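You operate a simulated robot arm through the tools that you are given. There is no shell and no other tool. Be economical: measure what you need, move in short steps, check, and stop when the job is done.

You are at the controls of a simulated two-armed robot. One attempt, no reset.

## Task
Stack the carton marked "Green peas" from the top of the wide white belt on top of the carton marked "Oat rings". Turn the black dial of the damp cabinet to 03. Put the yellow test puck marked "Bronze 3.0 mm" from the field marked hold on top of the blue block there and the yellow test puck labelled "Bronze 2.5 mm" on the top of the narrow white belt. Any order will do.

Only the result counts: the job must be done as asked and must still hold three seconds after the hand-in. Knocking over, shifting, dropping, spilling or breaking anything else fails it.

## Robot
Two 7-joint arms with four-finger grippers on one trunk, on a base that drives. Base frame: it is fixed to the floor where the robot stands at the start and does not move with it; the origin is under the middle of the robot, x ahead of it, y to its left, z up; the surface under the hand at the start is at about z = 0.8. Lengths are in m, angles in rad, forces in N, time in s.
The left shoulder is at the start at [0.037, 0.181, 1.208], the right one opposite. With the tool pointing down near the work surface each hand reaches from about 0.28 to 0.82 m from the robot's upright axis, wherever it stands, measured 20 degrees to its own side. Places, roughly: black dial of the damp cabinet [-5.2, 2.1, 1.3]; blue block [-0.25, 2.25, 0.75]; top of the narrow white belt [-1.2, -0.3, 0.8]; yellow test puck [-0.5, 2.25, 0.75]. Payload 3.67 kg a hand.
Tool frame (each hand has its own): the origin (TCP) lies between the finger pads and is the grasp point; the fingertips stand 0.028 m ahead of it; z points along the fingers, y is the line along which they close. The gripper opens to 0.112 m. The gripper's body begins 0.073 m behind the TCP.
Orientation is that of the tool frame in the base frame, as a unit quaternion [w, x, y, z]. With the fingers straight down and closing along the base's y, the tool's x points along the base's -x, its y along +y and its z along -z.

## Interface
- The arms move only by the tool nudge_tool. It takes "left_motion", "right_motion" or both (then of equal length, played together; a hand with none holds still); each is a list of rows, each a list of 7 numbers: the shift along the base's x, y, z in units of 400 mm (1.0 is 400 mm), then the turn, a rotation vector about the base's x, y, z in units of 90 degrees (1.0 is 90 degrees), then the finger opening in m, from 0 to 0.112. In form: [[dx, dy, dz, wx, wy, wz, claw], ...]. A call has 1 to 20 rows; each row is the pose to reach, as a shift and turn from the pose commanded when the call began. A call with a number of a shift or a turn outside -1 to 1 is refused whole. A row lasts 0.2 s, in which the tool goes at most 0.05 m and 0.15 rad; a call with a longer step from one row to the next is refused whole, and so is a gripper value outside its range. Where a pose cannot be reached the arm comes as near as it can. A force on the tool above 40 N (or 10 N above the force at the start of the call, whichever is more), or a blocked arm, ends the call early, and 0.2 s more pass. The fingers move at their own pace and stop on an object; they squeeze with about 39 N. The grip force told is the motor's: it shows also when the fingers shut on nothing. Time passes only in rows, and 0.2 s behind the last, so rows that repeat a pose let the fingers close. It gives the time, the measured TCP pose, the force on the tool (base axes), the opening and the grip force at its end, in the units of the frame above (readings bear some noise), with the torque about the TCP (base axes, N m) and any sound that the robot's microphone picked up.
- Cameras (640 x 400 px; columns grow to the right, rows downward): "scene" is now at [0.1014, -0.0205, 1.4523]; the picture's right is [-0.37, -0.93, -0.00], its down [-0.54, 0.22, -0.82] and it looks along [0.76, -0.30, -0.58] (base axes); focal length 256 px, centre (320, 200). "left" rides on the left gripper at [0.06, 0.018, -0.104] in its tool frame; the picture's right is [-0.29, 0.96, 0.00], its down [-0.80, -0.24, -0.55] and it looks along [-0.53, -0.16, 0.83] (tool axes); focal length 234 px, centre (320, 200). "right" rides on the right gripper at [0.06, -0.018, -0.104] in its tool frame; the picture's right is [0.29, 0.96, 0.00], its down [-0.80, 0.24, -0.55] and it looks along [-0.53, 0.16, 0.83] (tool axes); focal length 234 px, centre (320, 200). There is no depth. A picture from a camera that has moved, and an enlarged one, comes with that camera's place and axes in the base frame and with its lens. The place of the scene camera against the robot may be out by one fixed shift of up to 0.025 m in any direction.
- camera(camera): a new picture of that camera. The clock stands still meanwhile.
- move_column(by): slides the trunk up (or, below 0, down) by that many m; the arms and the scene camera ride with it, the base frame stays. It gives what a move gives, with no picture.
- base_move(legs): drives the robot by 1 to 6 legs, each [ahead, left, turn to the left] in m, m and rad, along the robot's own axes; the way and the turn of a leg run together, so that a leg with both is an arc; at most 1.5 m and 3.142 rad a leg. The arms and the cameras ride along, it lands a little off, and it stops where it bumps. It gives what a move gives.
- aim_head(pan, tilt): turns the head with the scene camera to pan (to the left, within 1.501 rad either way) and tilt (down, from -0.506 to 1.204), counted from straight ahead of the robot. It gives what a move gives.
- enlarge(camera, box): a new picture of the part [left, top, right, bottom] of that camera's present view, enlarged. The clock stands still meanwhile.
- sign_off(): hands the job in; it is judged then, once.

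Work in short steps. Places have to be worked out from the pictures, the camera data and where the tool is seen: move nearer, look again, correct. Check each grasp and each placing, and mend what went wrong. You have 165 turns and 118 pictures in all, those below and enlarged ones among them. Open the grippers and draw the arms clear of the work before you hand the job in, unless the task says otherwise; then end with one line.

The tools are called after "Call:" as name(argument=value, ...) on one line, values as JSON. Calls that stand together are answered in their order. nudge_tool: Moves the arms, as the interface text tells. Its arguments: {"type":"object","properties":{"left_motion":{"type":"array","items":{"type":"array","items":{"type":"number"}}},"right_motion":{"type":"array","items":{"type":"array","items":{"type":"number"}}}},"required":[]} The other tools are called the same way: move_column (by) slides the trunk up or down; base_move (legs) drives the base; aim_head (pan, tilt) turns the head that bears the scene camera; camera (camera) takes a picture; enlarge (camera, box) takes an enlarged picture of a part of a camera's view; sign_off () hands the job in.

At the start:

```text
t: 0.0
left_position: [0.4255, -0.0051, 1.2524]
left_ee_rot: [0.008, 0.0, 1.0, 0.0]
left_wrist_force: [-1.0, 0.6, -1.0]
left_ft_torque: [0.0, -0.01, 0.02]
left_width: 0.1118
left_finger_force: 0.0
right_position: [0.4348, -0.5407, 1.1527]
right_ee_rot: [0.002, 0.0, 1.0, 0.001]
right_wrist_force: [0.2, -0.2, 0.2]
right_ft_torque: [0.02, -0.01, 0.04]
right_width: 0.1123
right_finger_force: 0.0
trunk travel left (down, up): [-0.329, 0.185]
robot x, y, heading: [0.0027, 0.0003, 0.003]
head pan, tilt: [-0.384, 0.62]
```

scene: 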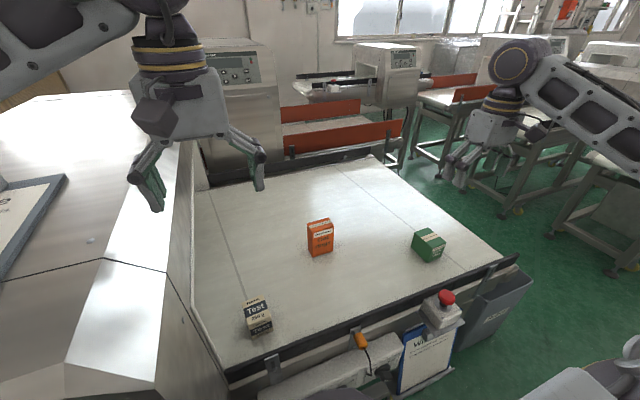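
right: 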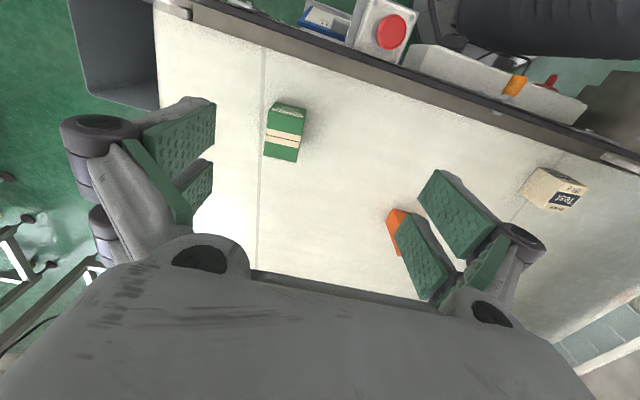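
left: 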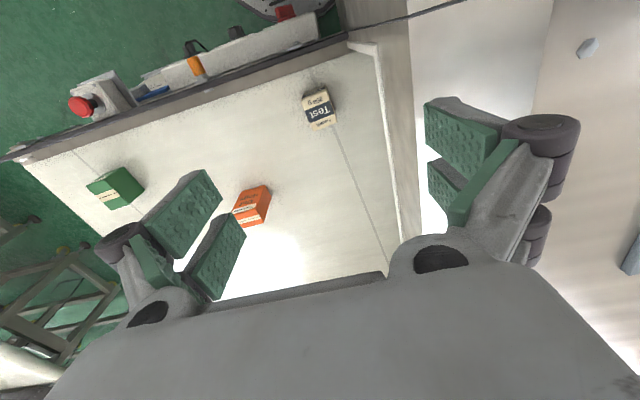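

I see three cartons on the wide white belt: orange, green and a "Test" one. I zoom in to read their labels.

Call:
enlarge(camera="scene", box=[290, 190, 470, 290])

Call:
enlarge(camera="right", box=[220, 70, 340, 180])

```text
3.56 times, centred on (380, 240) of scene
camera zoom: at [0.1014, -0.0205, 1.4523], right [-0.37, -0.93, 0.0], down [-0.54, 0.22, -0.82], along [0.76, -0.3, -0.58], focal length 911 px, centre (107, 58)
```

zoom: 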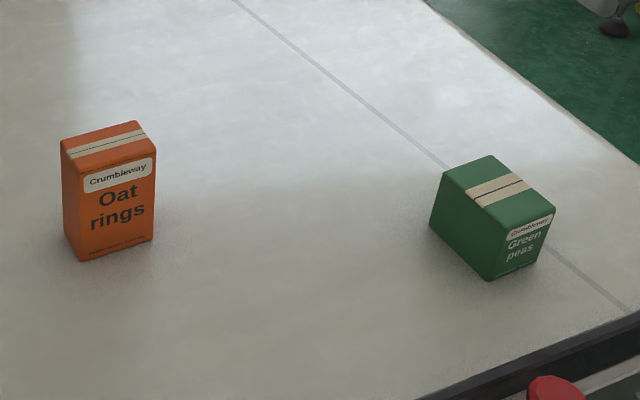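

```text
3.64 times, centred on (280, 125) of right
camera zoom: at [0.375, -0.5589, 1.2538], right [-0.29, 0.96, 0.0], down [0.8, 0.24, 0.56], along [0.53, 0.16, -0.83], focal length 852 px, centre (466, 473)
```

zoom: 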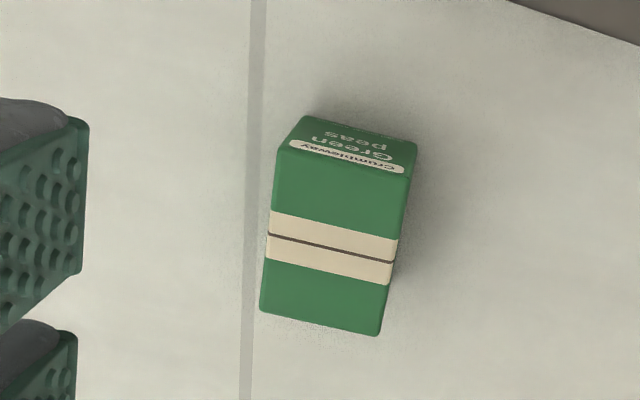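

Green peas sits around (0.52, -0.58), with its top near z≈0.864. I zoom in on Oat rings with the left camera.

Call:
enlarge(camera="left", box=[200, 160, 300, 240])

Call:
enlarge(camera="left", box=[70, 140, 170, 220])

```text
5.00 times, centred on (250, 200) of left
camera zoom: at [0.364, 0.0129, 1.3553], right [0.29, 0.96, 0.01], down [0.79, -0.24, 0.57], along [0.54, -0.16, -0.82], focal length 1171 px, centre (670, 200)
```

zoom: 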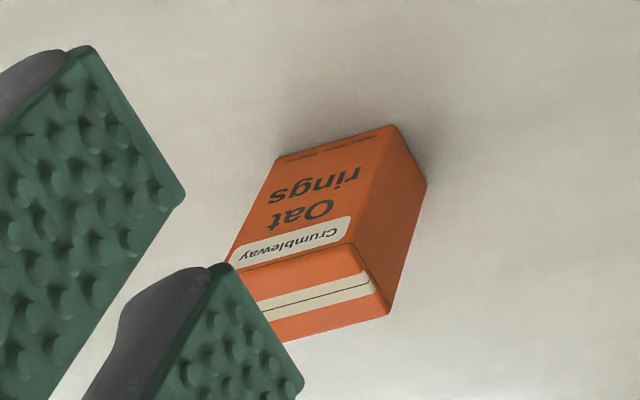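

```text
5.00 times, centred on (120, 180) of left
camera zoom: at [0.364, 0.0129, 1.3553], right [0.29, 0.96, 0.01], down [0.79, -0.24, 0.57], along [0.54, -0.16, -0.82], focal length 1171 px, centre (1320, 300)
```

zoom: 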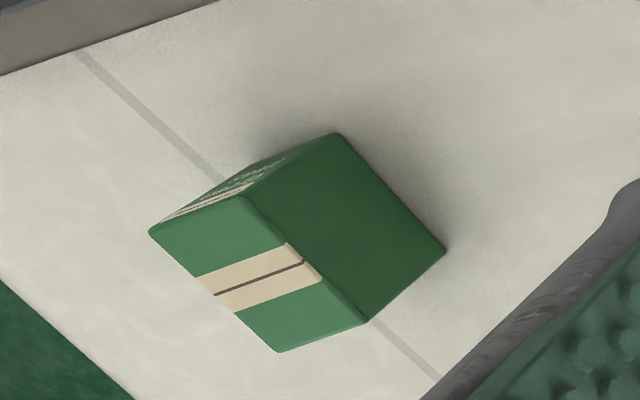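

Oat rings is at about (0.657, -0.263) with its top near 0.911, and both cameras agree on a belt height of 0.80. I move the right hand above Green peas.

Call:
nudge_tool(right_motion=[[0.05, -0.025, -0.1, 0, 0, 0.01, 0.112], [0.1, -0.05, -0.2, 0, 0, 0.02, 0.112], [0.15, -0.075, -0.3, 0, 0, 0.03, 0.112], [0.2, -0.098, -0.4, 0, 0, 0.045, 0.112], [0.21, -0.098, -0.48, 0, 0, 0.045, 0.112], [0.21, -0.098, -0.48, 0, 0, 0.045, 0.112]])

Call:
camera(camera="right")

```text
t: 1.4
left_position: [0.4243, -0.0056, 1.2531]
left_ee_rot: [0.009, -0.001, 1.0, 0.0]
left_wrist_force: [0.4, -0.3, 0.4]
left_ft_torque: [0.02, -0.03, -0.02]
left_width: 0.1122
left_finger_force: 0.0
right_position: [0.52, -0.5798, 0.9578]
right_ee_rot: [0.001, -0.035, 0.999, 0.0]
right_wrist_force: [-0.3, 0.4, 0.3]
right_ft_torque: [0.0, 0.01, -0.01]
right_width: 0.1118
right_finger_force: 0.1
trunk travel left (down, up): [-0.329, 0.185]
robot x, y, heading: [-0.0, 0.0025, 0.003]
head pan, tilt: [-0.384, 0.62]
```

```text
110 pictures are left
camera right: at [0.4629, -0.6018, 1.0598], right [-0.36, 0.93, 0.0], down [0.78, 0.3, 0.56], along [0.52, 0.2, -0.83], focal length 234 px, centre (320, 200)
```

right: 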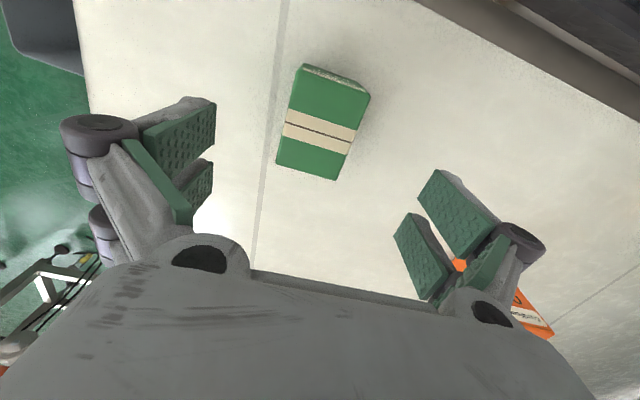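

The corners put the box centre at (0.520, -0.580) with a yaw of about 0.07, so the hand is aligned. I descend and close.

Call:
nudge_tool(right_motion=[[0, 0, -0.1, 0, 0, 0, 0.112], [0, 0, -0.2, 0, 0, 0, 0.112], [0, 0, -0.3, 0, 0, 0, 0.112], [0, 0, -0.3, 0, 0, 0, 0.112], [0, 0, -0.3, 0, 0, 0, 0.04], [0, 0, -0.3, 0, 0, 0, 0.04], [0, 0, -0.3, 0, 0, 0, 0.04]])

```text
t: 3.0
left_position: [0.4242, -0.0044, 1.2521]
left_ee_rot: [0.009, 0.0, 1.0, 0.0]
left_wrist_force: [-0.1, -0.1, 0.0]
left_ft_torque: [0.0, 0.03, -0.02]
left_width: 0.1122
left_finger_force: 0.1
right_position: [0.5212, -0.5782, 0.8397]
right_ee_rot: [0.001, -0.035, 0.999, -0.001]
right_wrist_force: [0.4, -1.7, -0.7]
right_ft_torque: [-0.14, -0.1, -0.05]
right_width: 0.0596
right_finger_force: 39.0
trunk travel left (down, up): [-0.329, 0.185]
robot x, y, heading: [0.0003, -0.0024, 0.003]
head pan, tilt: [-0.384, 0.62]
```

The box is gripped at 0.0596. I lift it by 0.18 m and check.

Call:
nudge_tool(right_motion=[[0, 0, 0.06, 0, 0, 0, 0.04], [0, 0, 0.14, 0, 0, 0, 0.04], [0, 0, 0.24, 0, 0, 0, 0.04], [0, 0, 0.34, 0, 0, 0, 0.04], [0, 0, 0.45, 0, 0, 0, 0.04], [0.04, 0.09, 0.45, 0, 0, 0, 0.04], [0.08, 0.18, 0.45, 0, 0, 0, 0.04], [0.12, 0.27, 0.45, 0, 0, 0, 0.04], [0.16, 0.36, 0.45, 0, 0, 0, 0.04], [0.2, 0.45, 0.45, 0, 0, 0, 0.04], [0.24, 0.54, 0.45, 0, 0, 0, 0.04], [0.28, 0.63, 0.45, 0, 0, 0, 0.04], [0.32, 0.72, 0.45, 0, 0, 0, 0.04], [0.34, 0.788, 0.45, 0, 0, 0, 0.04], [0.34, 0.788, 0.45, 0, 0, 0, 0.04]])

Call:
camera(camera="right")

Call:
camera(camera="left")

Call:
camera(camera="scene")

```text
t: 6.2
left_position: [0.4254, -0.0065, 1.2524]
left_ee_rot: [0.008, 0.0, 1.0, 0.0]
left_wrist_force: [0.4, 0.0, 0.4]
left_ft_torque: [-0.01, 0.0, -0.01]
left_width: 0.1119
left_finger_force: 0.1
right_position: [0.6538, -0.2658, 1.0202]
right_ee_rot: [0.001, -0.035, 0.999, 0.0]
right_wrist_force: [0.1, -0.2, 0.2]
right_ft_torque: [0.01, -0.04, 0.02]
right_width: 0.04
right_finger_force: 0.1
trunk travel left (down, up): [-0.329, 0.185]
robot x, y, heading: [0.0019, 0.001, -0.004]
head pan, tilt: [-0.384, 0.62]
```

```text
109 pictures are left
camera right: at [0.5964, -0.2876, 1.1217], right [-0.35, 0.93, 0.0], down [0.78, 0.3, 0.56], along [0.52, 0.2, -0.83], focal length 234 px, centre (320, 200)
```

right: 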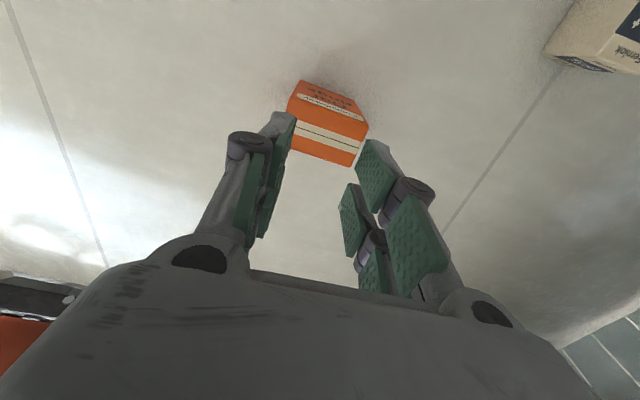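

```text
108 pictures are left
camera left: at [0.3637, 0.0127, 1.3552], right [0.29, 0.96, 0.01], down [0.79, -0.24, 0.57], along [0.54, -0.16, -0.82], focal length 234 px, centre (320, 200)
```

left: 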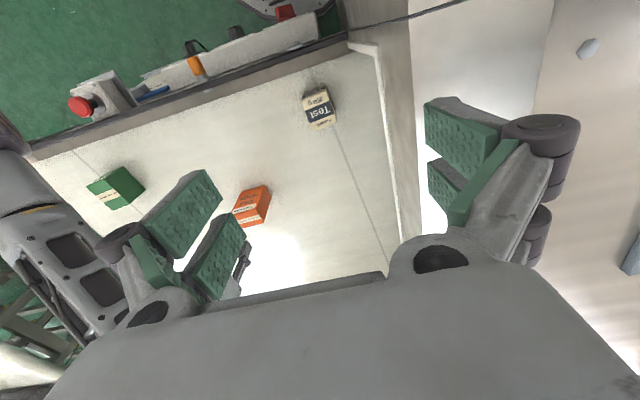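

```text
107 pictures are left
camera scene: at [0.1011, -0.0209, 1.4521], right [-0.37, -0.93, 0.0], down [-0.54, 0.22, -0.82], along [0.76, -0.3, -0.58], focal length 256 px, centre (320, 200)
```

scene: 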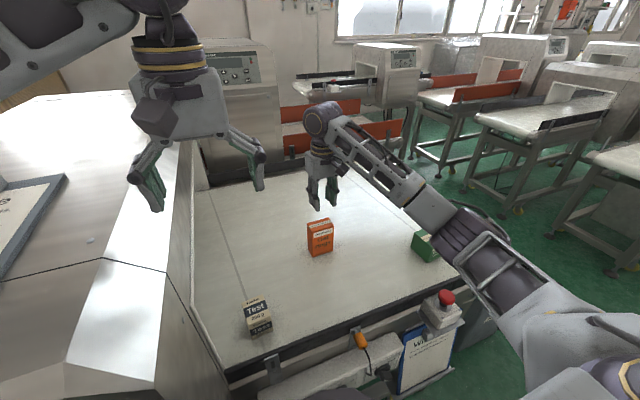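

The fingers are at 0.04 and empty: the box slipped out and stayed on the belt. I go back and look at it.

Call:
nudge_tool(right_motion=[[-0.04, -0.09, 0, 0, 0, 0, 0.112], [-0.08, -0.18, 0, 0, 0, 0, 0.112], [-0.12, -0.27, 0, 0, 0, 0, 0.112], [-0.16, -0.36, 0, 0, 0, 0, 0.112], [-0.2, -0.45, 0, 0, 0, 0, 0.112], [-0.24, -0.54, 0, 0, 0, 0, 0.112], [-0.28, -0.63, 0, 0, 0, 0, 0.112], [-0.32, -0.72, 0, 0, 0, 0, 0.112], [-0.34, -0.788, 0, 0, 0, 0, 0.112], [-0.34, -0.788, 0, 0, 0, 0, 0.112]])

Call:
enlarge(camera="right", box=[220, 20, 420, 220])

```text
t: 8.4
left_position: [0.4257, -0.0055, 1.2523]
left_ee_rot: [0.009, 0.0, 1.0, 0.0]
left_wrist_force: [-0.3, -0.1, 0.8]
left_ft_torque: [-0.03, 0.01, -0.01]
left_width: 0.1119
left_finger_force: 0.0
right_position: [0.5177, -0.5801, 1.0209]
right_ee_rot: [0.002, -0.036, 0.999, 0.0]
right_wrist_force: [-0.3, 0.7, -0.5]
right_ft_torque: [0.02, 0.01, 0.01]
right_width: 0.1118
right_finger_force: 0.0
trunk travel left (down, up): [-0.329, 0.185]
robot x, y, heading: [-0.0029, -0.0, -0.004]
head pan, tilt: [-0.384, 0.62]
```

```text
2.00 times, centred on (320, 120) of right
camera zoom: at [0.4599, -0.6027, 1.1227], right [-0.36, 0.93, 0.0], down [0.78, 0.3, 0.56], along [0.52, 0.2, -0.83], focal length 468 px, centre (320, 360)
```

zoom: 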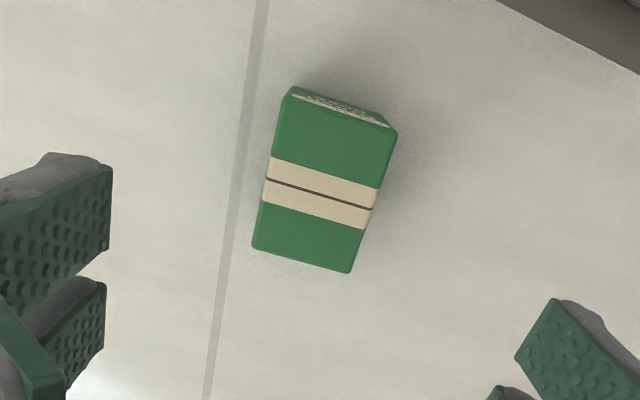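

The box hasn't moved. I descend again, slightly lower, close fully with a longer wait, and read the result.

Call:
nudge_tool(right_motion=[[0, 0, -0.1, 0, 0, 0, 0.112], [0, 0, -0.2, 0, 0, 0, 0.112], [0, 0, -0.3, 0, 0, 0, 0.112], [0, 0, -0.4, 0, 0, 0, 0.112], [0, 0, -0.465, 0, 0, 0, 0.112], [0, 0, -0.465, 0, 0, 0, 0.0], [0, 0, -0.465, 0, 0, 0, 0.0], [0, 0, -0.465, 0, 0, 0, 0.0], [0, 0, -0.465, 0, 0, 0, 0.0], [0, 0, -0.465, 0, 0, 0, 0.0], [0, 0, -0.465, 0, 0, 0, 0.0]])

Call:
nudge_tool(right_motion=[[0, 0, 0.02, 0, 0, 0, 0.0], [0, 0, 0.04, 0, 0, 0, 0.0], [0, 0, 0.06, 0, 0, 0, 0.0]])

```text
t: 10.8
left_position: [0.424, -0.0044, 1.2524]
left_ee_rot: [0.009, 0.0, 1.0, 0.0]
left_wrist_force: [0.3, 1.0, -0.5]
left_ft_torque: [0.01, 0.0, 0.01]
left_width: 0.1119
left_finger_force: 0.0
right_position: [0.5158, -0.5798, 0.8347]
right_ee_rot: [0.001, -0.036, 0.999, 0.0]
right_wrist_force: [0.3, 0.3, 0.5]
right_ft_torque: [0.0, 0.0, -0.02]
right_width: 0.0599
right_finger_force: 38.4
trunk travel left (down, up): [-0.329, 0.185]
robot x, y, heading: [-0.0026, 0.0028, -0.0]
head pan, tilt: [-0.384, 0.62]
```

```text
t: 11.6
left_position: [0.4249, -0.0047, 1.2526]
left_ee_rot: [0.008, 0.0, 1.0, 0.001]
left_wrist_force: [-0.5, 1.1, 0.0]
left_ft_torque: [0.03, 0.02, 0.0]
left_width: 0.1121
left_finger_force: 0.1
right_position: [0.5168, -0.5807, 0.8601]
right_ee_rot: [0.001, -0.036, 0.999, 0.0]
right_wrist_force: [0.8, 0.2, -2.3]
right_ft_torque: [-0.04, 0.04, -0.04]
right_width: 0.0597
right_finger_force: 38.7
trunk travel left (down, up): [-0.329, 0.185]
robot x, y, heading: [-0.0007, -0.0014, -0.002]
head pan, tilt: [-0.384, 0.62]
```

The force reading shows about 2.3 N of weight held. I lift further and check the grip before traversing.

Call:
nudge_tool(right_motion=[[0, 0, 0.05, 0, 0, 0, 0.0], [0, 0, 0.1, 0, 0, 0, 0.0], [0, 0, 0.16, 0, 0, 0, 0.0], [0, 0, 0.22, 0, 0, 0, 0.0], [0, 0, 0.28, 0, 0, 0, 0.0], [0, 0, 0.34, 0, 0, 0, 0.0], [0, 0, 0.4, 0, 0, 0, 0.0], [0, 0, 0.4, 0, 0, 0, 0.0]])

Call:
camera(camera="right")

```text
t: 13.4
left_position: [0.4249, -0.005, 1.2521]
left_ee_rot: [0.009, 0.0, 1.0, -0.001]
left_wrist_force: [-0.6, 0.0, -0.1]
left_ft_torque: [0.04, -0.03, 0.02]
left_width: 0.1121
left_finger_force: 0.1
right_position: [0.5173, -0.58, 1.0182]
right_ee_rot: [0.001, -0.037, 0.999, 0.0]
right_wrist_force: [-0.3, -0.1, -3.6]
right_ft_torque: [0.0, 0.05, 0.04]
right_width: 0.0596
right_finger_force: 39.1
trunk travel left (down, up): [-0.329, 0.185]
robot x, y, heading: [0.0032, 0.0004, 0.001]
head pan, tilt: [-0.384, 0.62]
```

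```text
105 pictures are left
camera right: at [0.4605, -0.6026, 1.1195], right [-0.36, 0.93, 0.0], down [0.78, 0.3, 0.56], along [0.52, 0.2, -0.83], focal length 234 px, centre (320, 200)
```

right: 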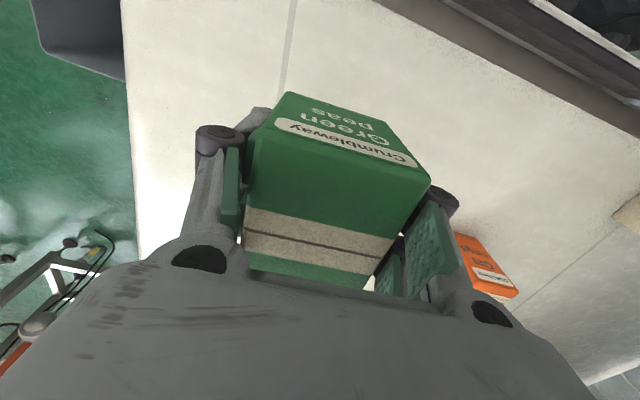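

The carton is firmly held. I carry it over Oat rings, with its bottom at about 0.98 above the 0.911 top.

Call:
nudge_tool(right_motion=[[0.03, 0.07, 0, 0, 0, 0, 0.0], [0.07, 0.16, 0, 0, 0, 0, 0.0], [0.11, 0.25, 0, 0, 0, 0, 0.0], [0.15, 0.34, 0, 0, 0, 0, 0.0], [0.19, 0.43, 0, 0, 0, 0, 0.0], [0.23, 0.52, 0, 0, 0, 0, 0.0], [0.27, 0.61, 0, 0, 0, 0, 0.0], [0.31, 0.7, 0, 0, 0, 0, 0.0], [0.335, 0.77, 0, 0, 0, 0, 0.0], [0.347, 0.795, 0, 0, 0, 0, 0.0], [0.347, 0.795, 0, 0, 0, 0, 0.0]])

Call:
camera(camera="right")

Call:
enlarge(camera="scene", box=[220, 130, 420, 280])

```text
t: 15.8
left_position: [0.4252, -0.0053, 1.2526]
left_ee_rot: [0.009, 0.0, 1.0, 0.0]
left_wrist_force: [-0.6, 0.1, 0.7]
left_ft_torque: [0.02, 0.03, 0.02]
left_width: 0.1121
left_finger_force: 0.1
right_position: [0.6577, -0.2625, 1.0171]
right_ee_rot: [0.001, -0.036, 0.999, -0.001]
right_wrist_force: [-0.2, 0.2, -3.0]
right_ft_torque: [0.02, -0.01, -0.01]
right_width: 0.0596
right_finger_force: 38.9
trunk travel left (down, up): [-0.329, 0.185]
robot x, y, heading: [-0.0003, 0.001, -0.003]
head pan, tilt: [-0.384, 0.62]
```

```text
104 pictures are left
camera right: at [0.6007, -0.285, 1.119], right [-0.36, 0.93, 0.0], down [0.78, 0.3, 0.56], along [0.52, 0.2, -0.83], focal length 234 px, centre (320, 200)
```

right: 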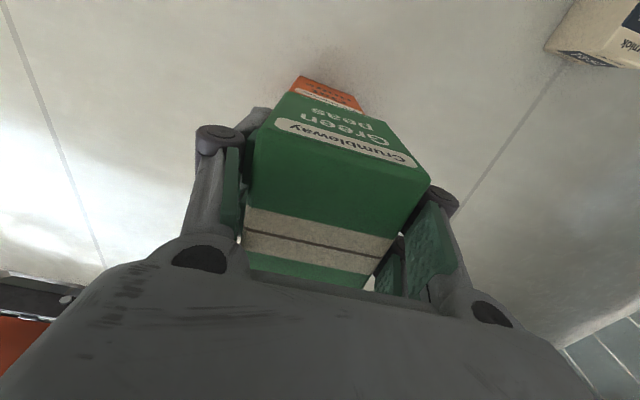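

```text
2.67 times, centred on (320, 205) of scene
camera zoom: at [0.1011, -0.0211, 1.4521], right [-0.37, -0.93, 0.0], down [-0.54, 0.22, -0.82], along [0.76, -0.3, -0.58], focal length 683 px, centre (320, 187)
```

zoom: 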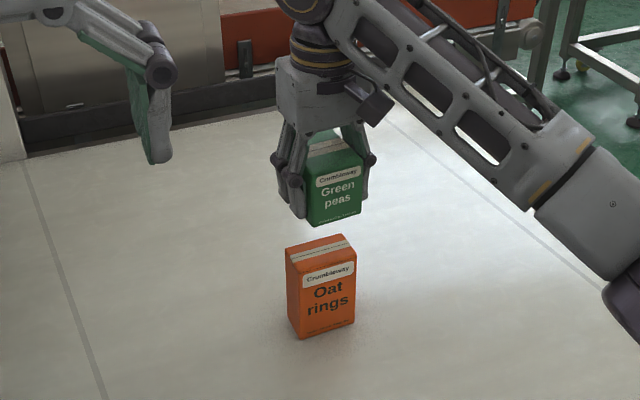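

Projections of both cartons show the same bias in the scene view, so they are aligned to within a couple of mm. I lower to about 2 mm above the Oat rings top.

Call:
nudge_tool(right_motion=[[0, 0, -0.05, 0, 0, 0, 0.0], [0, 0, -0.1, 0, 0, 0, 0.0], [0, 0, -0.14, 0, 0, 0, 0.0], [0, 0, -0.16, 0, 0, 0, 0.0], [0, 0, -0.17, 0, 0, 0, 0.0], [0, 0, -0.17, 0, 0, 0, 0.0]])

Call:
enlarge(camera="scene", box=[280, 180, 360, 260])

```text
t: 17.2
left_position: [0.4255, -0.0047, 1.2513]
left_ee_rot: [0.009, -0.001, 1.0, 0.0]
left_wrist_force: [-0.2, 0.7, -0.8]
left_ft_torque: [0.0, -0.02, 0.01]
left_width: 0.1121
left_finger_force: 0.0
right_position: [0.6564, -0.263, 0.9511]
right_ee_rot: [0.002, -0.036, 0.999, 0.0]
right_wrist_force: [0.4, 0.2, -2.0]
right_ft_torque: [-0.03, 0.01, 0.01]
right_width: 0.0597
right_finger_force: 38.4
trunk travel left (down, up): [-0.329, 0.185]
robot x, y, heading: [-0.0007, 0.0006, -0.001]
head pan, tilt: [-0.384, 0.62]
```

```text
5.00 times, centred on (320, 220) of scene
camera zoom: at [0.1011, -0.0211, 1.4521], right [-0.37, -0.93, 0.0], down [-0.54, 0.22, -0.82], along [0.76, -0.3, -0.58], focal length 1280 px, centre (320, 100)
```

zoom: 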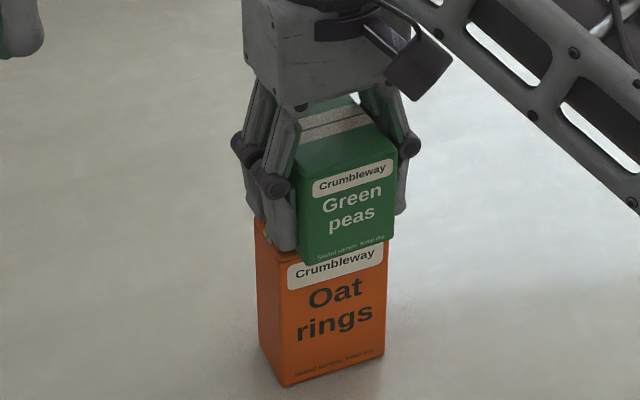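

The carton sits a few mm above Oat rings. I shift 2 mm to +y and lower gently until contact.

Call:
nudge_tool(right_motion=[[0, 0.006, -0.002, 0, 0, 0, 0.0], [0, 0.006, -0.007, 0, 0, 0, 0.0], [0, 0.006, -0.011, 0, 0, 0, 0.0], [0, 0.006, -0.011, 0, 0, 0, 0.0]])

```text
t: 18.2
left_position: [0.4247, -0.0051, 1.2525]
left_ee_rot: [0.009, 0.0, 1.0, -0.001]
left_wrist_force: [-0.3, -0.7, -0.8]
left_ft_torque: [0.01, -0.01, 0.0]
left_width: 0.1121
left_finger_force: 0.1
right_position: [0.6579, -0.2598, 0.9495]
right_ee_rot: [0.003, -0.034, 0.999, 0.0]
right_wrist_force: [-8.2, -2.9, 28.2]
right_ft_torque: [-0.12, 0.7, 0.07]
right_width: 0.0597
right_finger_force: 38.9
trunk travel left (down, up): [-0.329, 0.185]
robot x, y, heading: [0.0003, -0.0016, 0.001]
head pan, tilt: [-0.384, 0.62]
```

There is contact with 28 N of upward force. I back off to relax the load.

Call:
nudge_tool(right_motion=[[0, 0, 0.004, 0, 0, 0, 0.0], [0, 0, 0.006, 0, 0, 0, 0.0], [0, 0, 0.006, 0, 0, 0, 0.0]])

```text
t: 19.0
left_position: [0.4255, -0.005, 1.2525]
left_ee_rot: [0.009, -0.001, 1.0, 0.0]
left_wrist_force: [0.8, 0.3, -0.3]
left_ft_torque: [-0.02, 0.0, 0.0]
left_width: 0.1119
left_finger_force: 0.2
right_position: [0.659, -0.2603, 0.95]
right_ee_rot: [0.003, -0.035, 0.999, -0.001]
right_wrist_force: [2.9, -5.2, 13.9]
right_ft_torque: [-0.24, -0.4, -0.09]
right_width: 0.0596
right_finger_force: 39.5
trunk travel left (down, up): [-0.329, 0.185]
robot x, y, heading: [-0.0021, -0.0013, -0.001]
head pan, tilt: [-0.384, 0.62]
```

Call:
nudge_tool(right_motion=[[0, 0, 0.003, 0, 0, 0, 0.0], [0, 0, 0.004, 0, 0, 0, 0.0], [0, 0, 0.004, 0, 0, 0, 0.0]])

Call:
enlarge(camera="scene", box=[280, 180, 360, 260])

```text
t: 19.8
left_position: [0.4244, -0.0047, 1.2532]
left_ee_rot: [0.009, -0.002, 1.0, -0.001]
left_wrist_force: [-0.7, 0.2, 0.4]
left_ft_torque: [0.04, 0.03, -0.01]
left_width: 0.112
left_finger_force: 0.0
right_position: [0.6555, -0.2592, 0.9489]
right_ee_rot: [0.0, -0.035, 0.999, 0.0]
right_wrist_force: [0.9, 0.3, -3.2]
right_ft_torque: [-0.01, 0.01, 0.02]
right_width: 0.0595
right_finger_force: 38.9
trunk travel left (down, up): [-0.329, 0.185]
robot x, y, heading: [-0.0004, -0.0041, -0.0]
head pan, tilt: [-0.384, 0.62]
```

```text
5.00 times, centred on (320, 220) of scene
camera zoom: at [0.1012, -0.0212, 1.452], right [-0.37, -0.93, 0.0], down [-0.54, 0.22, -0.82], along [0.76, -0.3, -0.58], focal length 1280 px, centre (320, 100)
```

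zoom: 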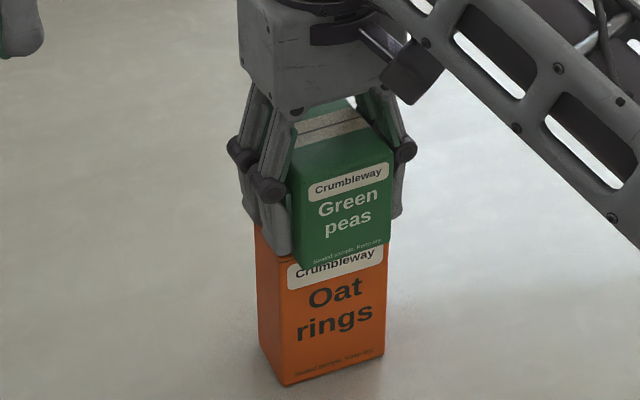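

The weight is just back on the hand (-3.2 N), so the carton is barely at contact. I lower 1 mm and release slowly.

Call:
nudge_tool(right_motion=[[0, 0, -0.003, 0, 0, 0, 0.0], [0, 0, -0.003, 0, 0, 0, 0.0], [0, 0, -0.003, 0, 0, 0, 0.064], [0, 0, -0.003, 0, 0, 0, 0.075], [0, 0, -0.003, 0, 0, 0, 0.1], [0, 0, -0.003, 0, 0, 0, 0.1]])

Call:
enlarge(camera="scene", box=[280, 180, 360, 260])

```text
t: 21.2
left_position: [0.4246, -0.0056, 1.2529]
left_ee_rot: [0.009, 0.0, 1.0, 0.0]
left_wrist_force: [-0.1, -0.6, 0.5]
left_ft_torque: [0.0, 0.01, 0.02]
left_width: 0.1121
left_finger_force: 0.1
right_position: [0.6573, -0.2595, 0.9493]
right_ee_rot: [0.002, -0.036, 0.999, -0.001]
right_wrist_force: [0.2, 0.6, -0.1]
right_ft_torque: [-0.01, -0.04, 0.04]
right_width: 0.1
right_finger_force: 0.0
trunk travel left (down, up): [-0.329, 0.185]
robot x, y, heading: [-0.0001, -0.0007, -0.005]
head pan, tilt: [-0.384, 0.62]
```

```text
5.00 times, centred on (320, 220) of scene
camera zoom: at [0.1011, -0.0211, 1.4521], right [-0.37, -0.93, 0.0], down [-0.54, 0.22, -0.82], along [0.76, -0.3, -0.58], focal length 1280 px, centre (320, 100)
```

zoom: 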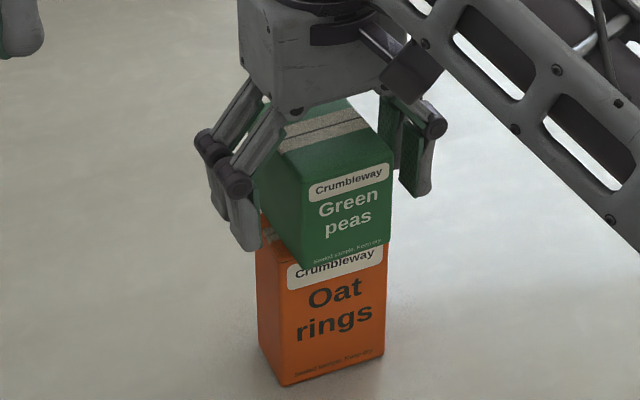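

The stack stands. I raise the hand straight up, then draw it back.

Call:
nudge_tool(right_motion=[[0, 0, 0.08, 0, 0, 0, 0.11], [0, 0, 0.18, 0, 0, 0, 0.11], [0, 0, 0.3, 0, 0, 0, 0.11], [0, 0, 0.42, 0, 0, 0, 0.11], [-0.08, -0.07, 0.48, 0, 0, 0, 0.11], [-0.16, -0.14, 0.5, 0, 0, 0, 0.11], [-0.24, -0.21, 0.5, 0, 0, 0, 0.11], [-0.32, -0.28, 0.5, 0, 0, 0, 0.11], [-0.4, -0.35, 0.5, 0, 0, 0, 0.11], [-0.48, -0.4, 0.5, 0, 0, 0, 0.11], [-0.56, -0.42, 0.5, 0, 0, 0, 0.11], [-0.64, -0.42, 0.5, 0, 0, 0, 0.11], [-0.7, -0.42, 0.5, 0, 0, 0, 0.11], [-0.7, -0.42, 0.5, 0, 0, 0, 0.11]])

Call:
aim_head(pan=1.5, tilt=0.4)

Call:
camera(camera="scene")

Call:
aim_head(pan=-1.5, tilt=0.4)

Call:
camera(camera="scene")

Call:
aim_head(pan=0, tilt=0.5)

Call:
camera(camera="scene")

```text
t: 24.2
left_position: [0.4248, -0.0061, 1.2528]
left_ee_rot: [0.009, -0.001, 1.0, 0.0]
left_wrist_force: [-0.3, -0.6, -0.2]
left_ft_torque: [-0.05, 0.03, 0.02]
left_width: 0.1121
left_finger_force: 0.0
right_position: [0.375, -0.4298, 1.1494]
right_ee_rot: [0.002, -0.035, 0.999, 0.0]
right_wrist_force: [0.2, -0.6, 0.1]
right_ft_torque: [-0.02, -0.03, 0.0]
right_width: 0.11
right_finger_force: 0.0
trunk travel left (down, up): [-0.329, 0.185]
robot x, y, heading: [-0.0023, 0.0007, 0.001]
head pan, tilt: [-0.384, 0.62]
```

```text
t: 26.1
left_position: [0.4248, -0.0059, 1.2526]
left_ee_rot: [0.008, 0.0, 1.0, 0.001]
left_wrist_force: [-0.1, 0.4, -0.5]
left_ft_torque: [0.01, 0.03, 0.01]
left_width: 0.1119
left_finger_force: 0.1
right_position: [0.3757, -0.4296, 1.1494]
right_ee_rot: [0.002, -0.036, 0.999, 0.0]
right_wrist_force: [-0.2, 0.0, -0.8]
right_ft_torque: [0.0, -0.03, -0.01]
right_width: 0.1101
right_finger_force: 0.0
trunk travel left (down, up): [-0.329, 0.185]
robot x, y, heading: [-0.0032, 0.0026, -0.001]
head pan, tilt: [1.499, 0.4]
```

```text
99 pictures are left
camera scene: at [0.0264, 0.104, 1.4718], right [1.0, -0.07, 0.0], down [-0.03, -0.39, -0.92], along [0.07, 0.92, -0.39], focal length 256 px, centre (320, 200)
```

scene: 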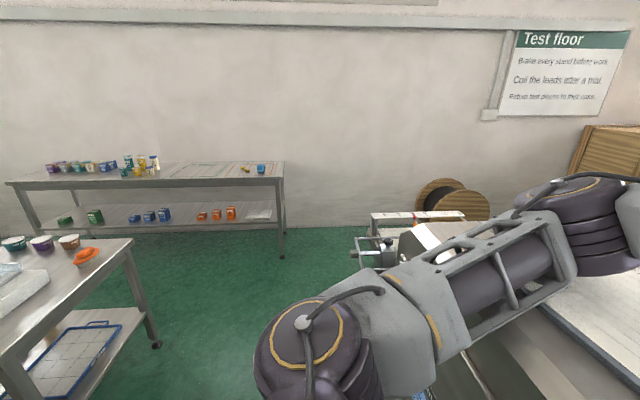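

```text
t: 28.7
left_position: [0.4248, -0.0048, 1.2515]
left_ee_rot: [0.009, 0.0, 1.0, 0.001]
left_wrist_force: [-0.2, -0.4, -0.5]
left_ft_torque: [0.01, 0.01, 0.01]
left_width: 0.1122
left_finger_force: 0.0
right_position: [0.3763, -0.4294, 1.1487]
right_ee_rot: [0.001, -0.035, 0.999, 0.0]
right_wrist_force: [0.3, 0.1, -0.6]
right_ft_torque: [0.04, -0.02, -0.01]
right_width: 0.11
right_finger_force: 0.1
trunk travel left (down, up): [-0.329, 0.185]
robot x, y, heading: [-0.0013, 0.0018, 0.001]
head pan, tilt: [-1.499, 0.4]
```

```text
98 pictures are left
camera scene: at [0.0264, -0.0808, 1.4717], right [-1.0, -0.07, 0.0], down [-0.03, 0.39, -0.92], along [0.07, -0.92, -0.39], focal length 256 px, centre (320, 200)
```

scene: 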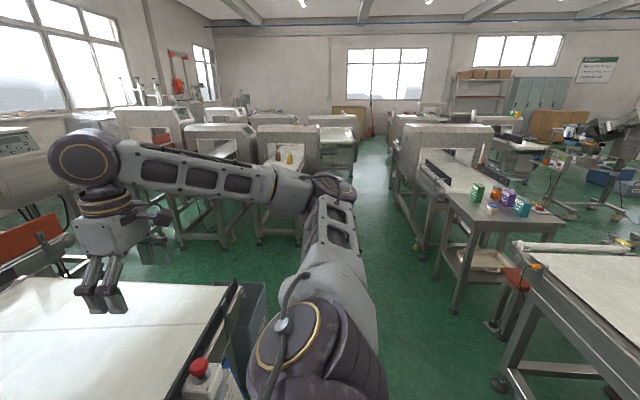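

```text
t: 30.3
left_position: [0.4238, -0.0067, 1.2521]
left_ee_rot: [0.009, 0.001, 1.0, -0.001]
left_wrist_force: [0.1, -0.4, 0.2]
left_ft_torque: [0.0, 0.0, 0.0]
left_width: 0.112
left_finger_force: 0.0
right_position: [0.376, -0.4301, 1.1506]
right_ee_rot: [0.002, -0.036, 0.999, 0.0]
right_wrist_force: [0.8, -0.6, 0.1]
right_ft_torque: [-0.01, 0.0, 0.03]
right_width: 0.1101
right_finger_force: 0.0
trunk travel left (down, up): [-0.329, 0.185]
robot x, y, heading: [-0.0037, -0.0007, -0.001]
head pan, tilt: [0.0, 0.499]
```

```text
97 pictures are left
camera scene: at [0.1107, 0.0115, 1.4629], right [0.0, -1.0, 0.0], down [-0.48, 0.0, -0.88], along [0.88, 0.0, -0.48], focal length 256 px, centre (320, 200)
```

scene: 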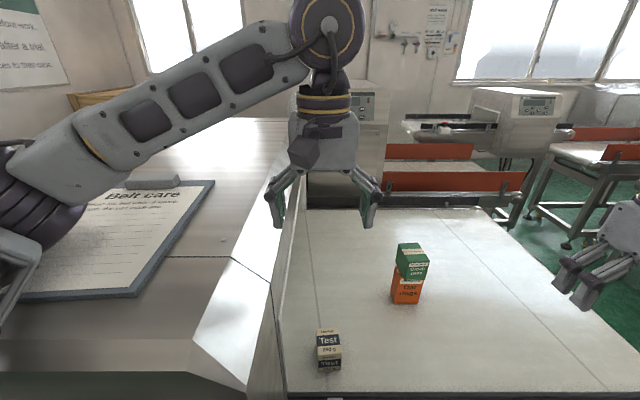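

The stack is good. The hold table is to the left along the far wall, at about y = 2.25. I back off slightly, turn left 90° and look.

Call:
base_move(legs=[[-0.25, 0, 0], [0, 0, 1.571]])

Call:
camera(camera="scene")

Call:
aim_head(pan=1.5, tilt=0.5)

Call:
camera(camera="scene")

```text
t: 34.6
left_position: [0.0264, 0.3255, 1.2511]
left_ee_rot: [0.006, -0.427, 0.904, 0.003]
left_wrist_force: [-0.7, -0.2, -0.4]
left_ft_torque: [0.01, 0.03, 0.01]
left_width: 0.1122
left_finger_force: 0.0
right_position: [0.3219, 0.0107, 1.1521]
right_ee_rot: [-0.005, -0.461, 0.887, -0.01]
right_wrist_force: [-2.4, -9.1, 4.3]
right_ft_torque: [0.49, 0.09, 0.46]
right_width: 0.1096
right_finger_force: 0.0
trunk travel left (down, up): [-0.329, 0.185]
robot x, y, heading: [-0.2508, -0.0026, 0.879]
head pan, tilt: [0.0, 0.499]
stopped in leg 2: the force on the tool passed its limit at 135 N (the readings are from after the stop); the commanded pose is now the measured one
```

```text
96 pictures are left
camera scene: at [-0.1758, 0.0967, 1.4626], right [0.77, -0.64, 0.0], down [-0.31, -0.37, -0.88], along [0.56, 0.68, -0.48], focal length 256 px, centre (320, 200)
```

scene: 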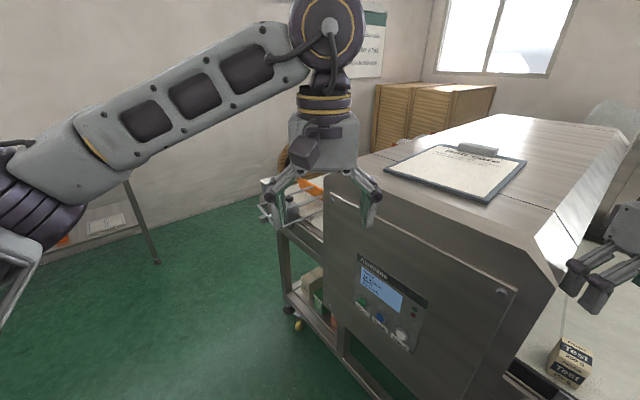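

```text
t: 36.2
left_position: [0.0265, 0.3256, 1.2524]
left_ee_rot: [0.005, -0.427, 0.904, 0.003]
left_wrist_force: [0.6, 0.0, -0.1]
left_ft_torque: [0.01, -0.01, 0.01]
left_width: 0.1123
left_finger_force: 0.1
right_position: [0.3233, 0.0096, 1.1513]
right_ee_rot: [-0.005, -0.461, 0.887, -0.009]
right_wrist_force: [-2.2, -9.5, 2.2]
right_ft_torque: [0.44, 0.04, 0.53]
right_width: 0.1095
right_finger_force: 0.1
trunk travel left (down, up): [-0.329, 0.185]
robot x, y, heading: [-0.2497, -0.0026, 0.88]
head pan, tilt: [1.499, 0.499]
```

```text
95 pictures are left
camera scene: at [-0.2996, 0.0888, 1.4626], right [0.69, 0.72, 0.0], down [0.35, -0.33, -0.88], along [-0.63, 0.61, -0.48], focal length 256 px, centre (320, 200)
```

scene: 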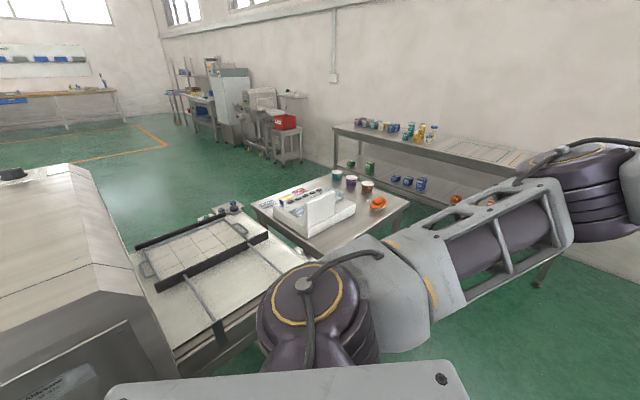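

The right hand touched the tall machine hood. I turn back a little, then raise both hands clear.

Call:
base_move(legs=[[-0.05, 0, -0.15]])

Call:
nudge_tool(right_motion=[[0, 0, 0.1, 0, 0, 0, 0.11], [0, 0, 0.2, 0, 0, 0, 0.11], [0, 0, 0.3, 0, 0, 0, 0.11], [0, 0, 0.4, 0, 0, 0, 0.11], [0, 0, 0.5, 0, 0, 0, 0.11], [0, 0, 0.6, 0, 0, 0, 0.11], [0, 0, 0.7, 0, 0, 0, 0.11]], left_motion=[[0, 0, 0.05, 0, 0, 0, 0.11], [0, 0, 0.1, 0, 0, 0, 0.11], [0, 0, 0.15, 0, 0, 0, 0.11], [0, 0, 0.2, 0, 0, 0, 0.11], [0, 0, 0.25, 0, 0, 0, 0.11], [0, 0, 0.3, 0, 0, 0, 0.11], [0, 0, 0.35, 0, 0, 0, 0.11]])

```text
t: 37.2
left_position: [0.038, 0.247, 1.2507]
left_ee_rot: [0.005, -0.358, 0.934, 0.002]
left_wrist_force: [0.6, 0.1, 0.0]
left_ft_torque: [0.03, -0.02, 0.01]
left_width: 0.1118
left_finger_force: 0.1
right_position: [0.2849, -0.1087, 1.1509]
right_ee_rot: [-0.006, -0.394, 0.919, -0.009]
right_wrist_force: [-1.4, -0.1, 0.6]
right_ft_torque: [0.03, 0.01, 0.01]
right_width: 0.1099
right_finger_force: 0.0
trunk travel left (down, up): [-0.329, 0.185]
robot x, y, heading: [-0.2866, -0.0356, 0.735]
head pan, tilt: [1.499, 0.499]
```

```text
t: 38.8
left_position: [0.0342, 0.2461, 1.3912]
left_ee_rot: [0.006, -0.359, 0.933, 0.002]
left_wrist_force: [0.4, 0.3, -0.6]
left_ft_torque: [0.02, 0.0, -0.02]
left_width: 0.1103
left_finger_force: 0.1
right_position: [0.2831, -0.1078, 1.4325]
right_ee_rot: [-0.006, -0.394, 0.919, -0.011]
right_wrist_force: [-0.6, -0.2, -0.1]
right_ft_torque: [-0.05, -0.02, -0.01]
right_width: 0.1099
right_finger_force: 0.0
trunk travel left (down, up): [-0.329, 0.185]
robot x, y, heading: [-0.2818, -0.0377, 0.726]
head pan, tilt: [1.499, 0.499]
```

Both hands are high now. I finish the turn to face +y.

Call:
base_move(legs=[[0, 0, 0.84]])

Call:
aim_head(pan=0, tilt=0.6)

Call:
camera(camera="scene")

```text
t: 41.7
left_position: [-0.2844, 0.3921, 1.3917]
left_ee_rot: [-0.004, 0.712, -0.702, -0.004]
left_wrist_force: [0.6, -0.1, 0.2]
left_ft_torque: [-0.02, -0.03, 0.0]
left_width: 0.1101
left_finger_force: 0.0
right_position: [0.1449, 0.3452, 1.4308]
right_ee_rot: [0.001, 0.739, -0.673, 0.01]
right_wrist_force: [0.0, -0.2, -0.2]
right_ft_torque: [0.03, 0.0, 0.01]
right_width: 0.1102
right_finger_force: 0.0
trunk travel left (down, up): [-0.329, 0.185]
robot x, y, heading: [-0.2863, -0.0327, 1.589]
head pan, tilt: [1.499, 0.499]
```

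```text
t: 43.3
left_position: [-0.2852, 0.3916, 1.3892]
left_ee_rot: [-0.003, 0.712, -0.702, -0.005]
left_wrist_force: [-0.2, -0.2, 0.5]
left_ft_torque: [0.0, 0.01, 0.04]
left_width: 0.1101
left_finger_force: 0.1
right_position: [0.146, 0.3449, 1.4309]
right_ee_rot: [0.001, 0.738, -0.674, 0.011]
right_wrist_force: [0.1, 0.6, -0.2]
right_ft_torque: [0.02, -0.02, 0.01]
right_width: 0.1101
right_finger_force: 0.0
trunk travel left (down, up): [-0.329, 0.185]
robot x, y, heading: [-0.2848, -0.0401, 1.59]
head pan, tilt: [0.0, 0.6]
```

```text
94 pictures are left
camera scene: at [-0.2825, 0.0847, 1.4534], right [1.0, 0.01, 0.0], down [0.01, -0.57, -0.82], along [-0.01, 0.82, -0.57], focal length 256 px, centre (320, 200)
```

scene: 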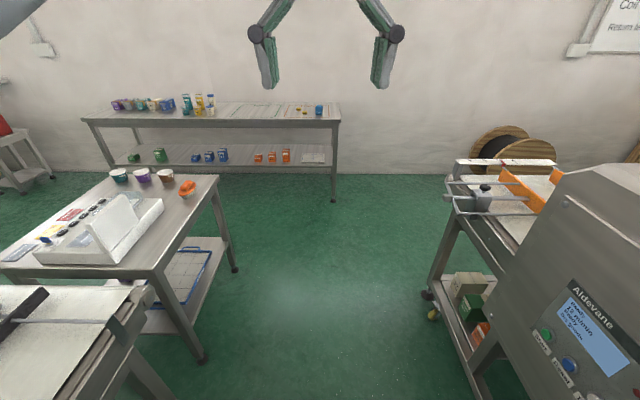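

The path is clear to the back table, with the blue block straight ahead at x≈-0.28. I drive 1.2 m ahead and look.

Call:
base_move(legs=[[1.2, 0, 0]])

Call:
aim_head(pan=0.15, tilt=0.6)

Call:
camera(camera="scene")

Call:
enlarge(camera="scene", box=[240, 100, 400, 200])

```text
t: 49.6
left_position: [-0.2921, 1.6117, 1.3908]
left_ee_rot: [-0.004, 0.709, -0.705, -0.005]
left_wrist_force: [0.3, -0.3, -0.3]
left_ft_torque: [-0.01, -0.04, -0.01]
left_width: 0.11
left_finger_force: 0.0
right_position: [0.1365, 1.5617, 1.4314]
right_ee_rot: [0.002, 0.736, -0.676, 0.011]
right_wrist_force: [-1.3, 0.2, 0.1]
right_ft_torque: [-0.01, 0.02, -0.01]
right_width: 0.11
right_finger_force: 0.0
trunk travel left (down, up): [-0.329, 0.185]
robot x, y, heading: [-0.2979, 1.1834, 1.579]
head pan, tilt: [0.0, 0.6]
```

```text
t: 50.3
left_position: [-0.2942, 1.6125, 1.3905]
left_ee_rot: [-0.004, 0.709, -0.705, -0.004]
left_wrist_force: [0.0, 1.2, 0.6]
left_ft_torque: [0.0, -0.01, 0.01]
left_width: 0.11
left_finger_force: 0.1
right_position: [0.1371, 1.5627, 1.4308]
right_ee_rot: [0.001, 0.737, -0.676, 0.011]
right_wrist_force: [-1.1, -0.1, -0.4]
right_ft_torque: [-0.01, -0.04, 0.01]
right_width: 0.11
right_finger_force: 0.1
trunk travel left (down, up): [-0.329, 0.185]
robot x, y, heading: [-0.2973, 1.1829, 1.577]
head pan, tilt: [0.15, 0.6]
```

```text
93 pictures are left
camera scene: at [-0.3065, 1.3052, 1.4534], right [0.99, 0.15, 0.0], down [0.09, -0.56, -0.82], along [-0.13, 0.81, -0.57], focal length 256 px, centre (320, 200)
```

scene: 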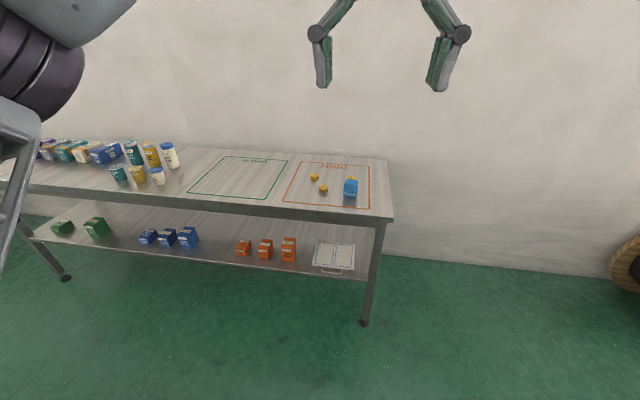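

```text
4.00 times, centred on (320, 150) of scene
camera zoom: at [-0.3065, 1.3052, 1.4534], right [0.99, 0.15, 0.0], down [0.09, -0.56, -0.82], along [-0.13, 0.81, -0.57], focal length 1024 px, centre (320, 400)
```

zoom: 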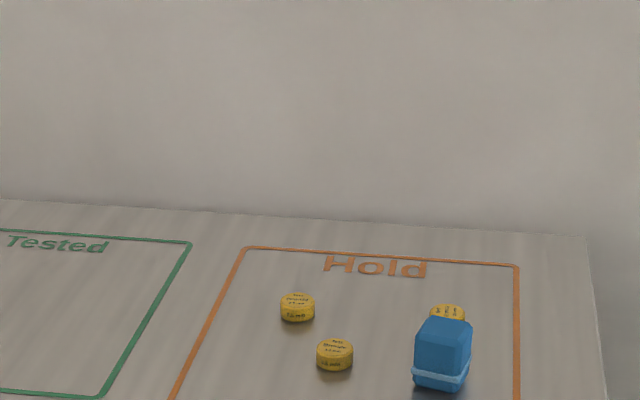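

Three yellow pucks are in the hold field, one of them behind the blue block. I drive 0.55 m closer.

Call:
base_move(legs=[[0.55, 0, 0]])

Call:
aim_head(pan=0.2, tilt=0.75)

Call:
camera(camera="scene")

Call:
enlarge(camera="scene", box=[240, 120, 400, 220])

```text
t: 53.6
left_position: [-0.2967, 2.1637, 1.3907]
left_ee_rot: [-0.005, 0.71, -0.704, -0.005]
left_wrist_force: [-0.6, -1.2, 0.5]
left_ft_torque: [-0.02, 0.0, -0.03]
left_width: 0.1099
left_finger_force: 0.0
right_position: [0.1344, 2.1132, 1.4317]
right_ee_rot: [0.002, 0.737, -0.676, 0.011]
right_wrist_force: [-0.7, -0.8, 1.3]
right_ft_torque: [0.04, -0.06, -0.02]
right_width: 0.1101
right_finger_force: 0.0
trunk travel left (down, up): [-0.329, 0.185]
robot x, y, heading: [-0.3001, 1.7387, 1.574]
head pan, tilt: [0.15, 0.6]
```

```text
t: 54.3
left_position: [-0.2968, 2.1626, 1.3898]
left_ee_rot: [-0.005, 0.71, -0.704, -0.005]
left_wrist_force: [0.1, 0.1, 0.2]
left_ft_torque: [0.0, 0.0, -0.03]
left_width: 0.11
left_finger_force: 0.0
right_position: [0.133, 2.114, 1.4315]
right_ee_rot: [0.001, 0.737, -0.676, 0.01]
right_wrist_force: [-0.6, 0.6, 0.5]
right_ft_torque: [-0.01, -0.03, 0.02]
right_width: 0.11
right_finger_force: 0.1
trunk travel left (down, up): [-0.329, 0.185]
robot x, y, heading: [-0.3015, 1.7365, 1.577]
head pan, tilt: [0.201, 0.75]
```

```text
91 pictures are left
camera scene: at [-0.3133, 1.8503, 1.4405], right [0.98, 0.21, 0.0], down [0.14, -0.67, -0.73], along [-0.15, 0.72, -0.68], focal length 256 px, centre (320, 200)
```

scene: 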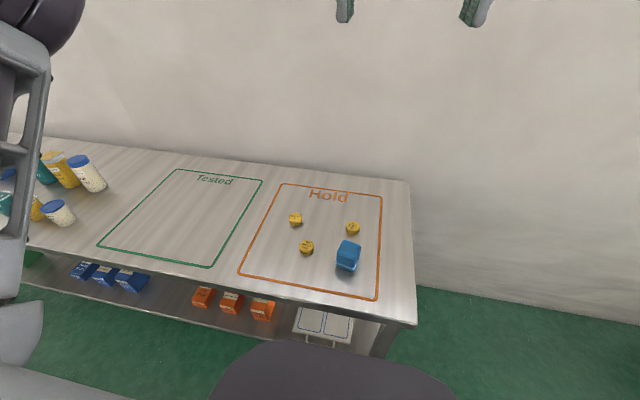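

```text
4.00 times, centred on (320, 170) of scene
camera zoom: at [-0.3133, 1.8503, 1.4405], right [0.98, 0.21, 0.0], down [0.14, -0.67, -0.73], along [-0.15, 0.72, -0.68], focal length 1024 px, centre (320, 320)
```

zoom: 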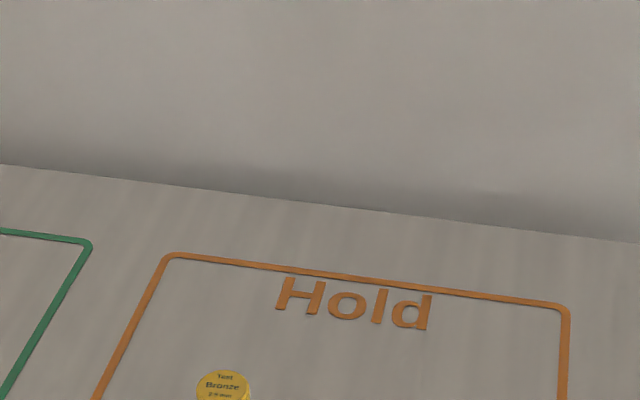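

I zoom in on the pucks to read the labels.

Call:
enlarge(camera="scene", box=[284, 206, 324, 260])

Call:
enlarge(camera="scene", box=[326, 212, 376, 276])

```text
7.41 times, centred on (304, 233) of scene
camera zoom: at [-0.3133, 1.8503, 1.4405], right [0.98, 0.21, 0.0], down [0.14, -0.67, -0.73], along [-0.15, 0.72, -0.68], focal length 1897 px, centre (438, -44)
```

zoom: 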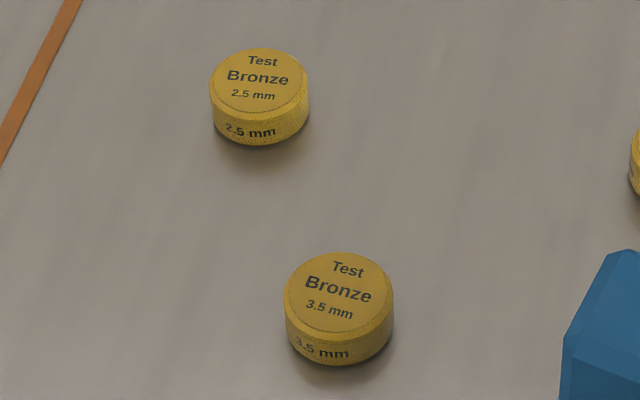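

```text
6.25 times, centred on (351, 244) of scene
camera zoom: at [-0.3133, 1.8503, 1.4405], right [0.98, 0.21, 0.0], down [0.14, -0.67, -0.73], along [-0.15, 0.72, -0.68], focal length 1601 px, centre (126, -75)
```

zoom: 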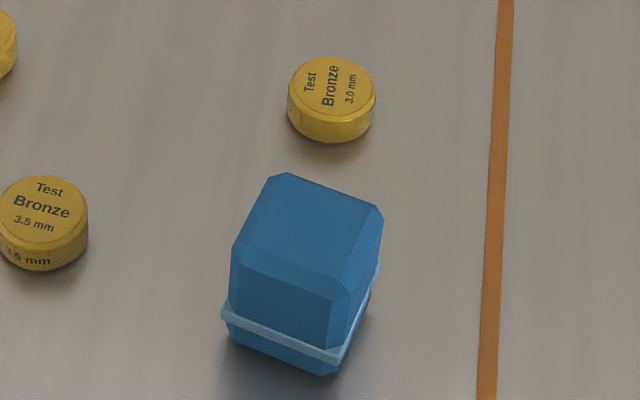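

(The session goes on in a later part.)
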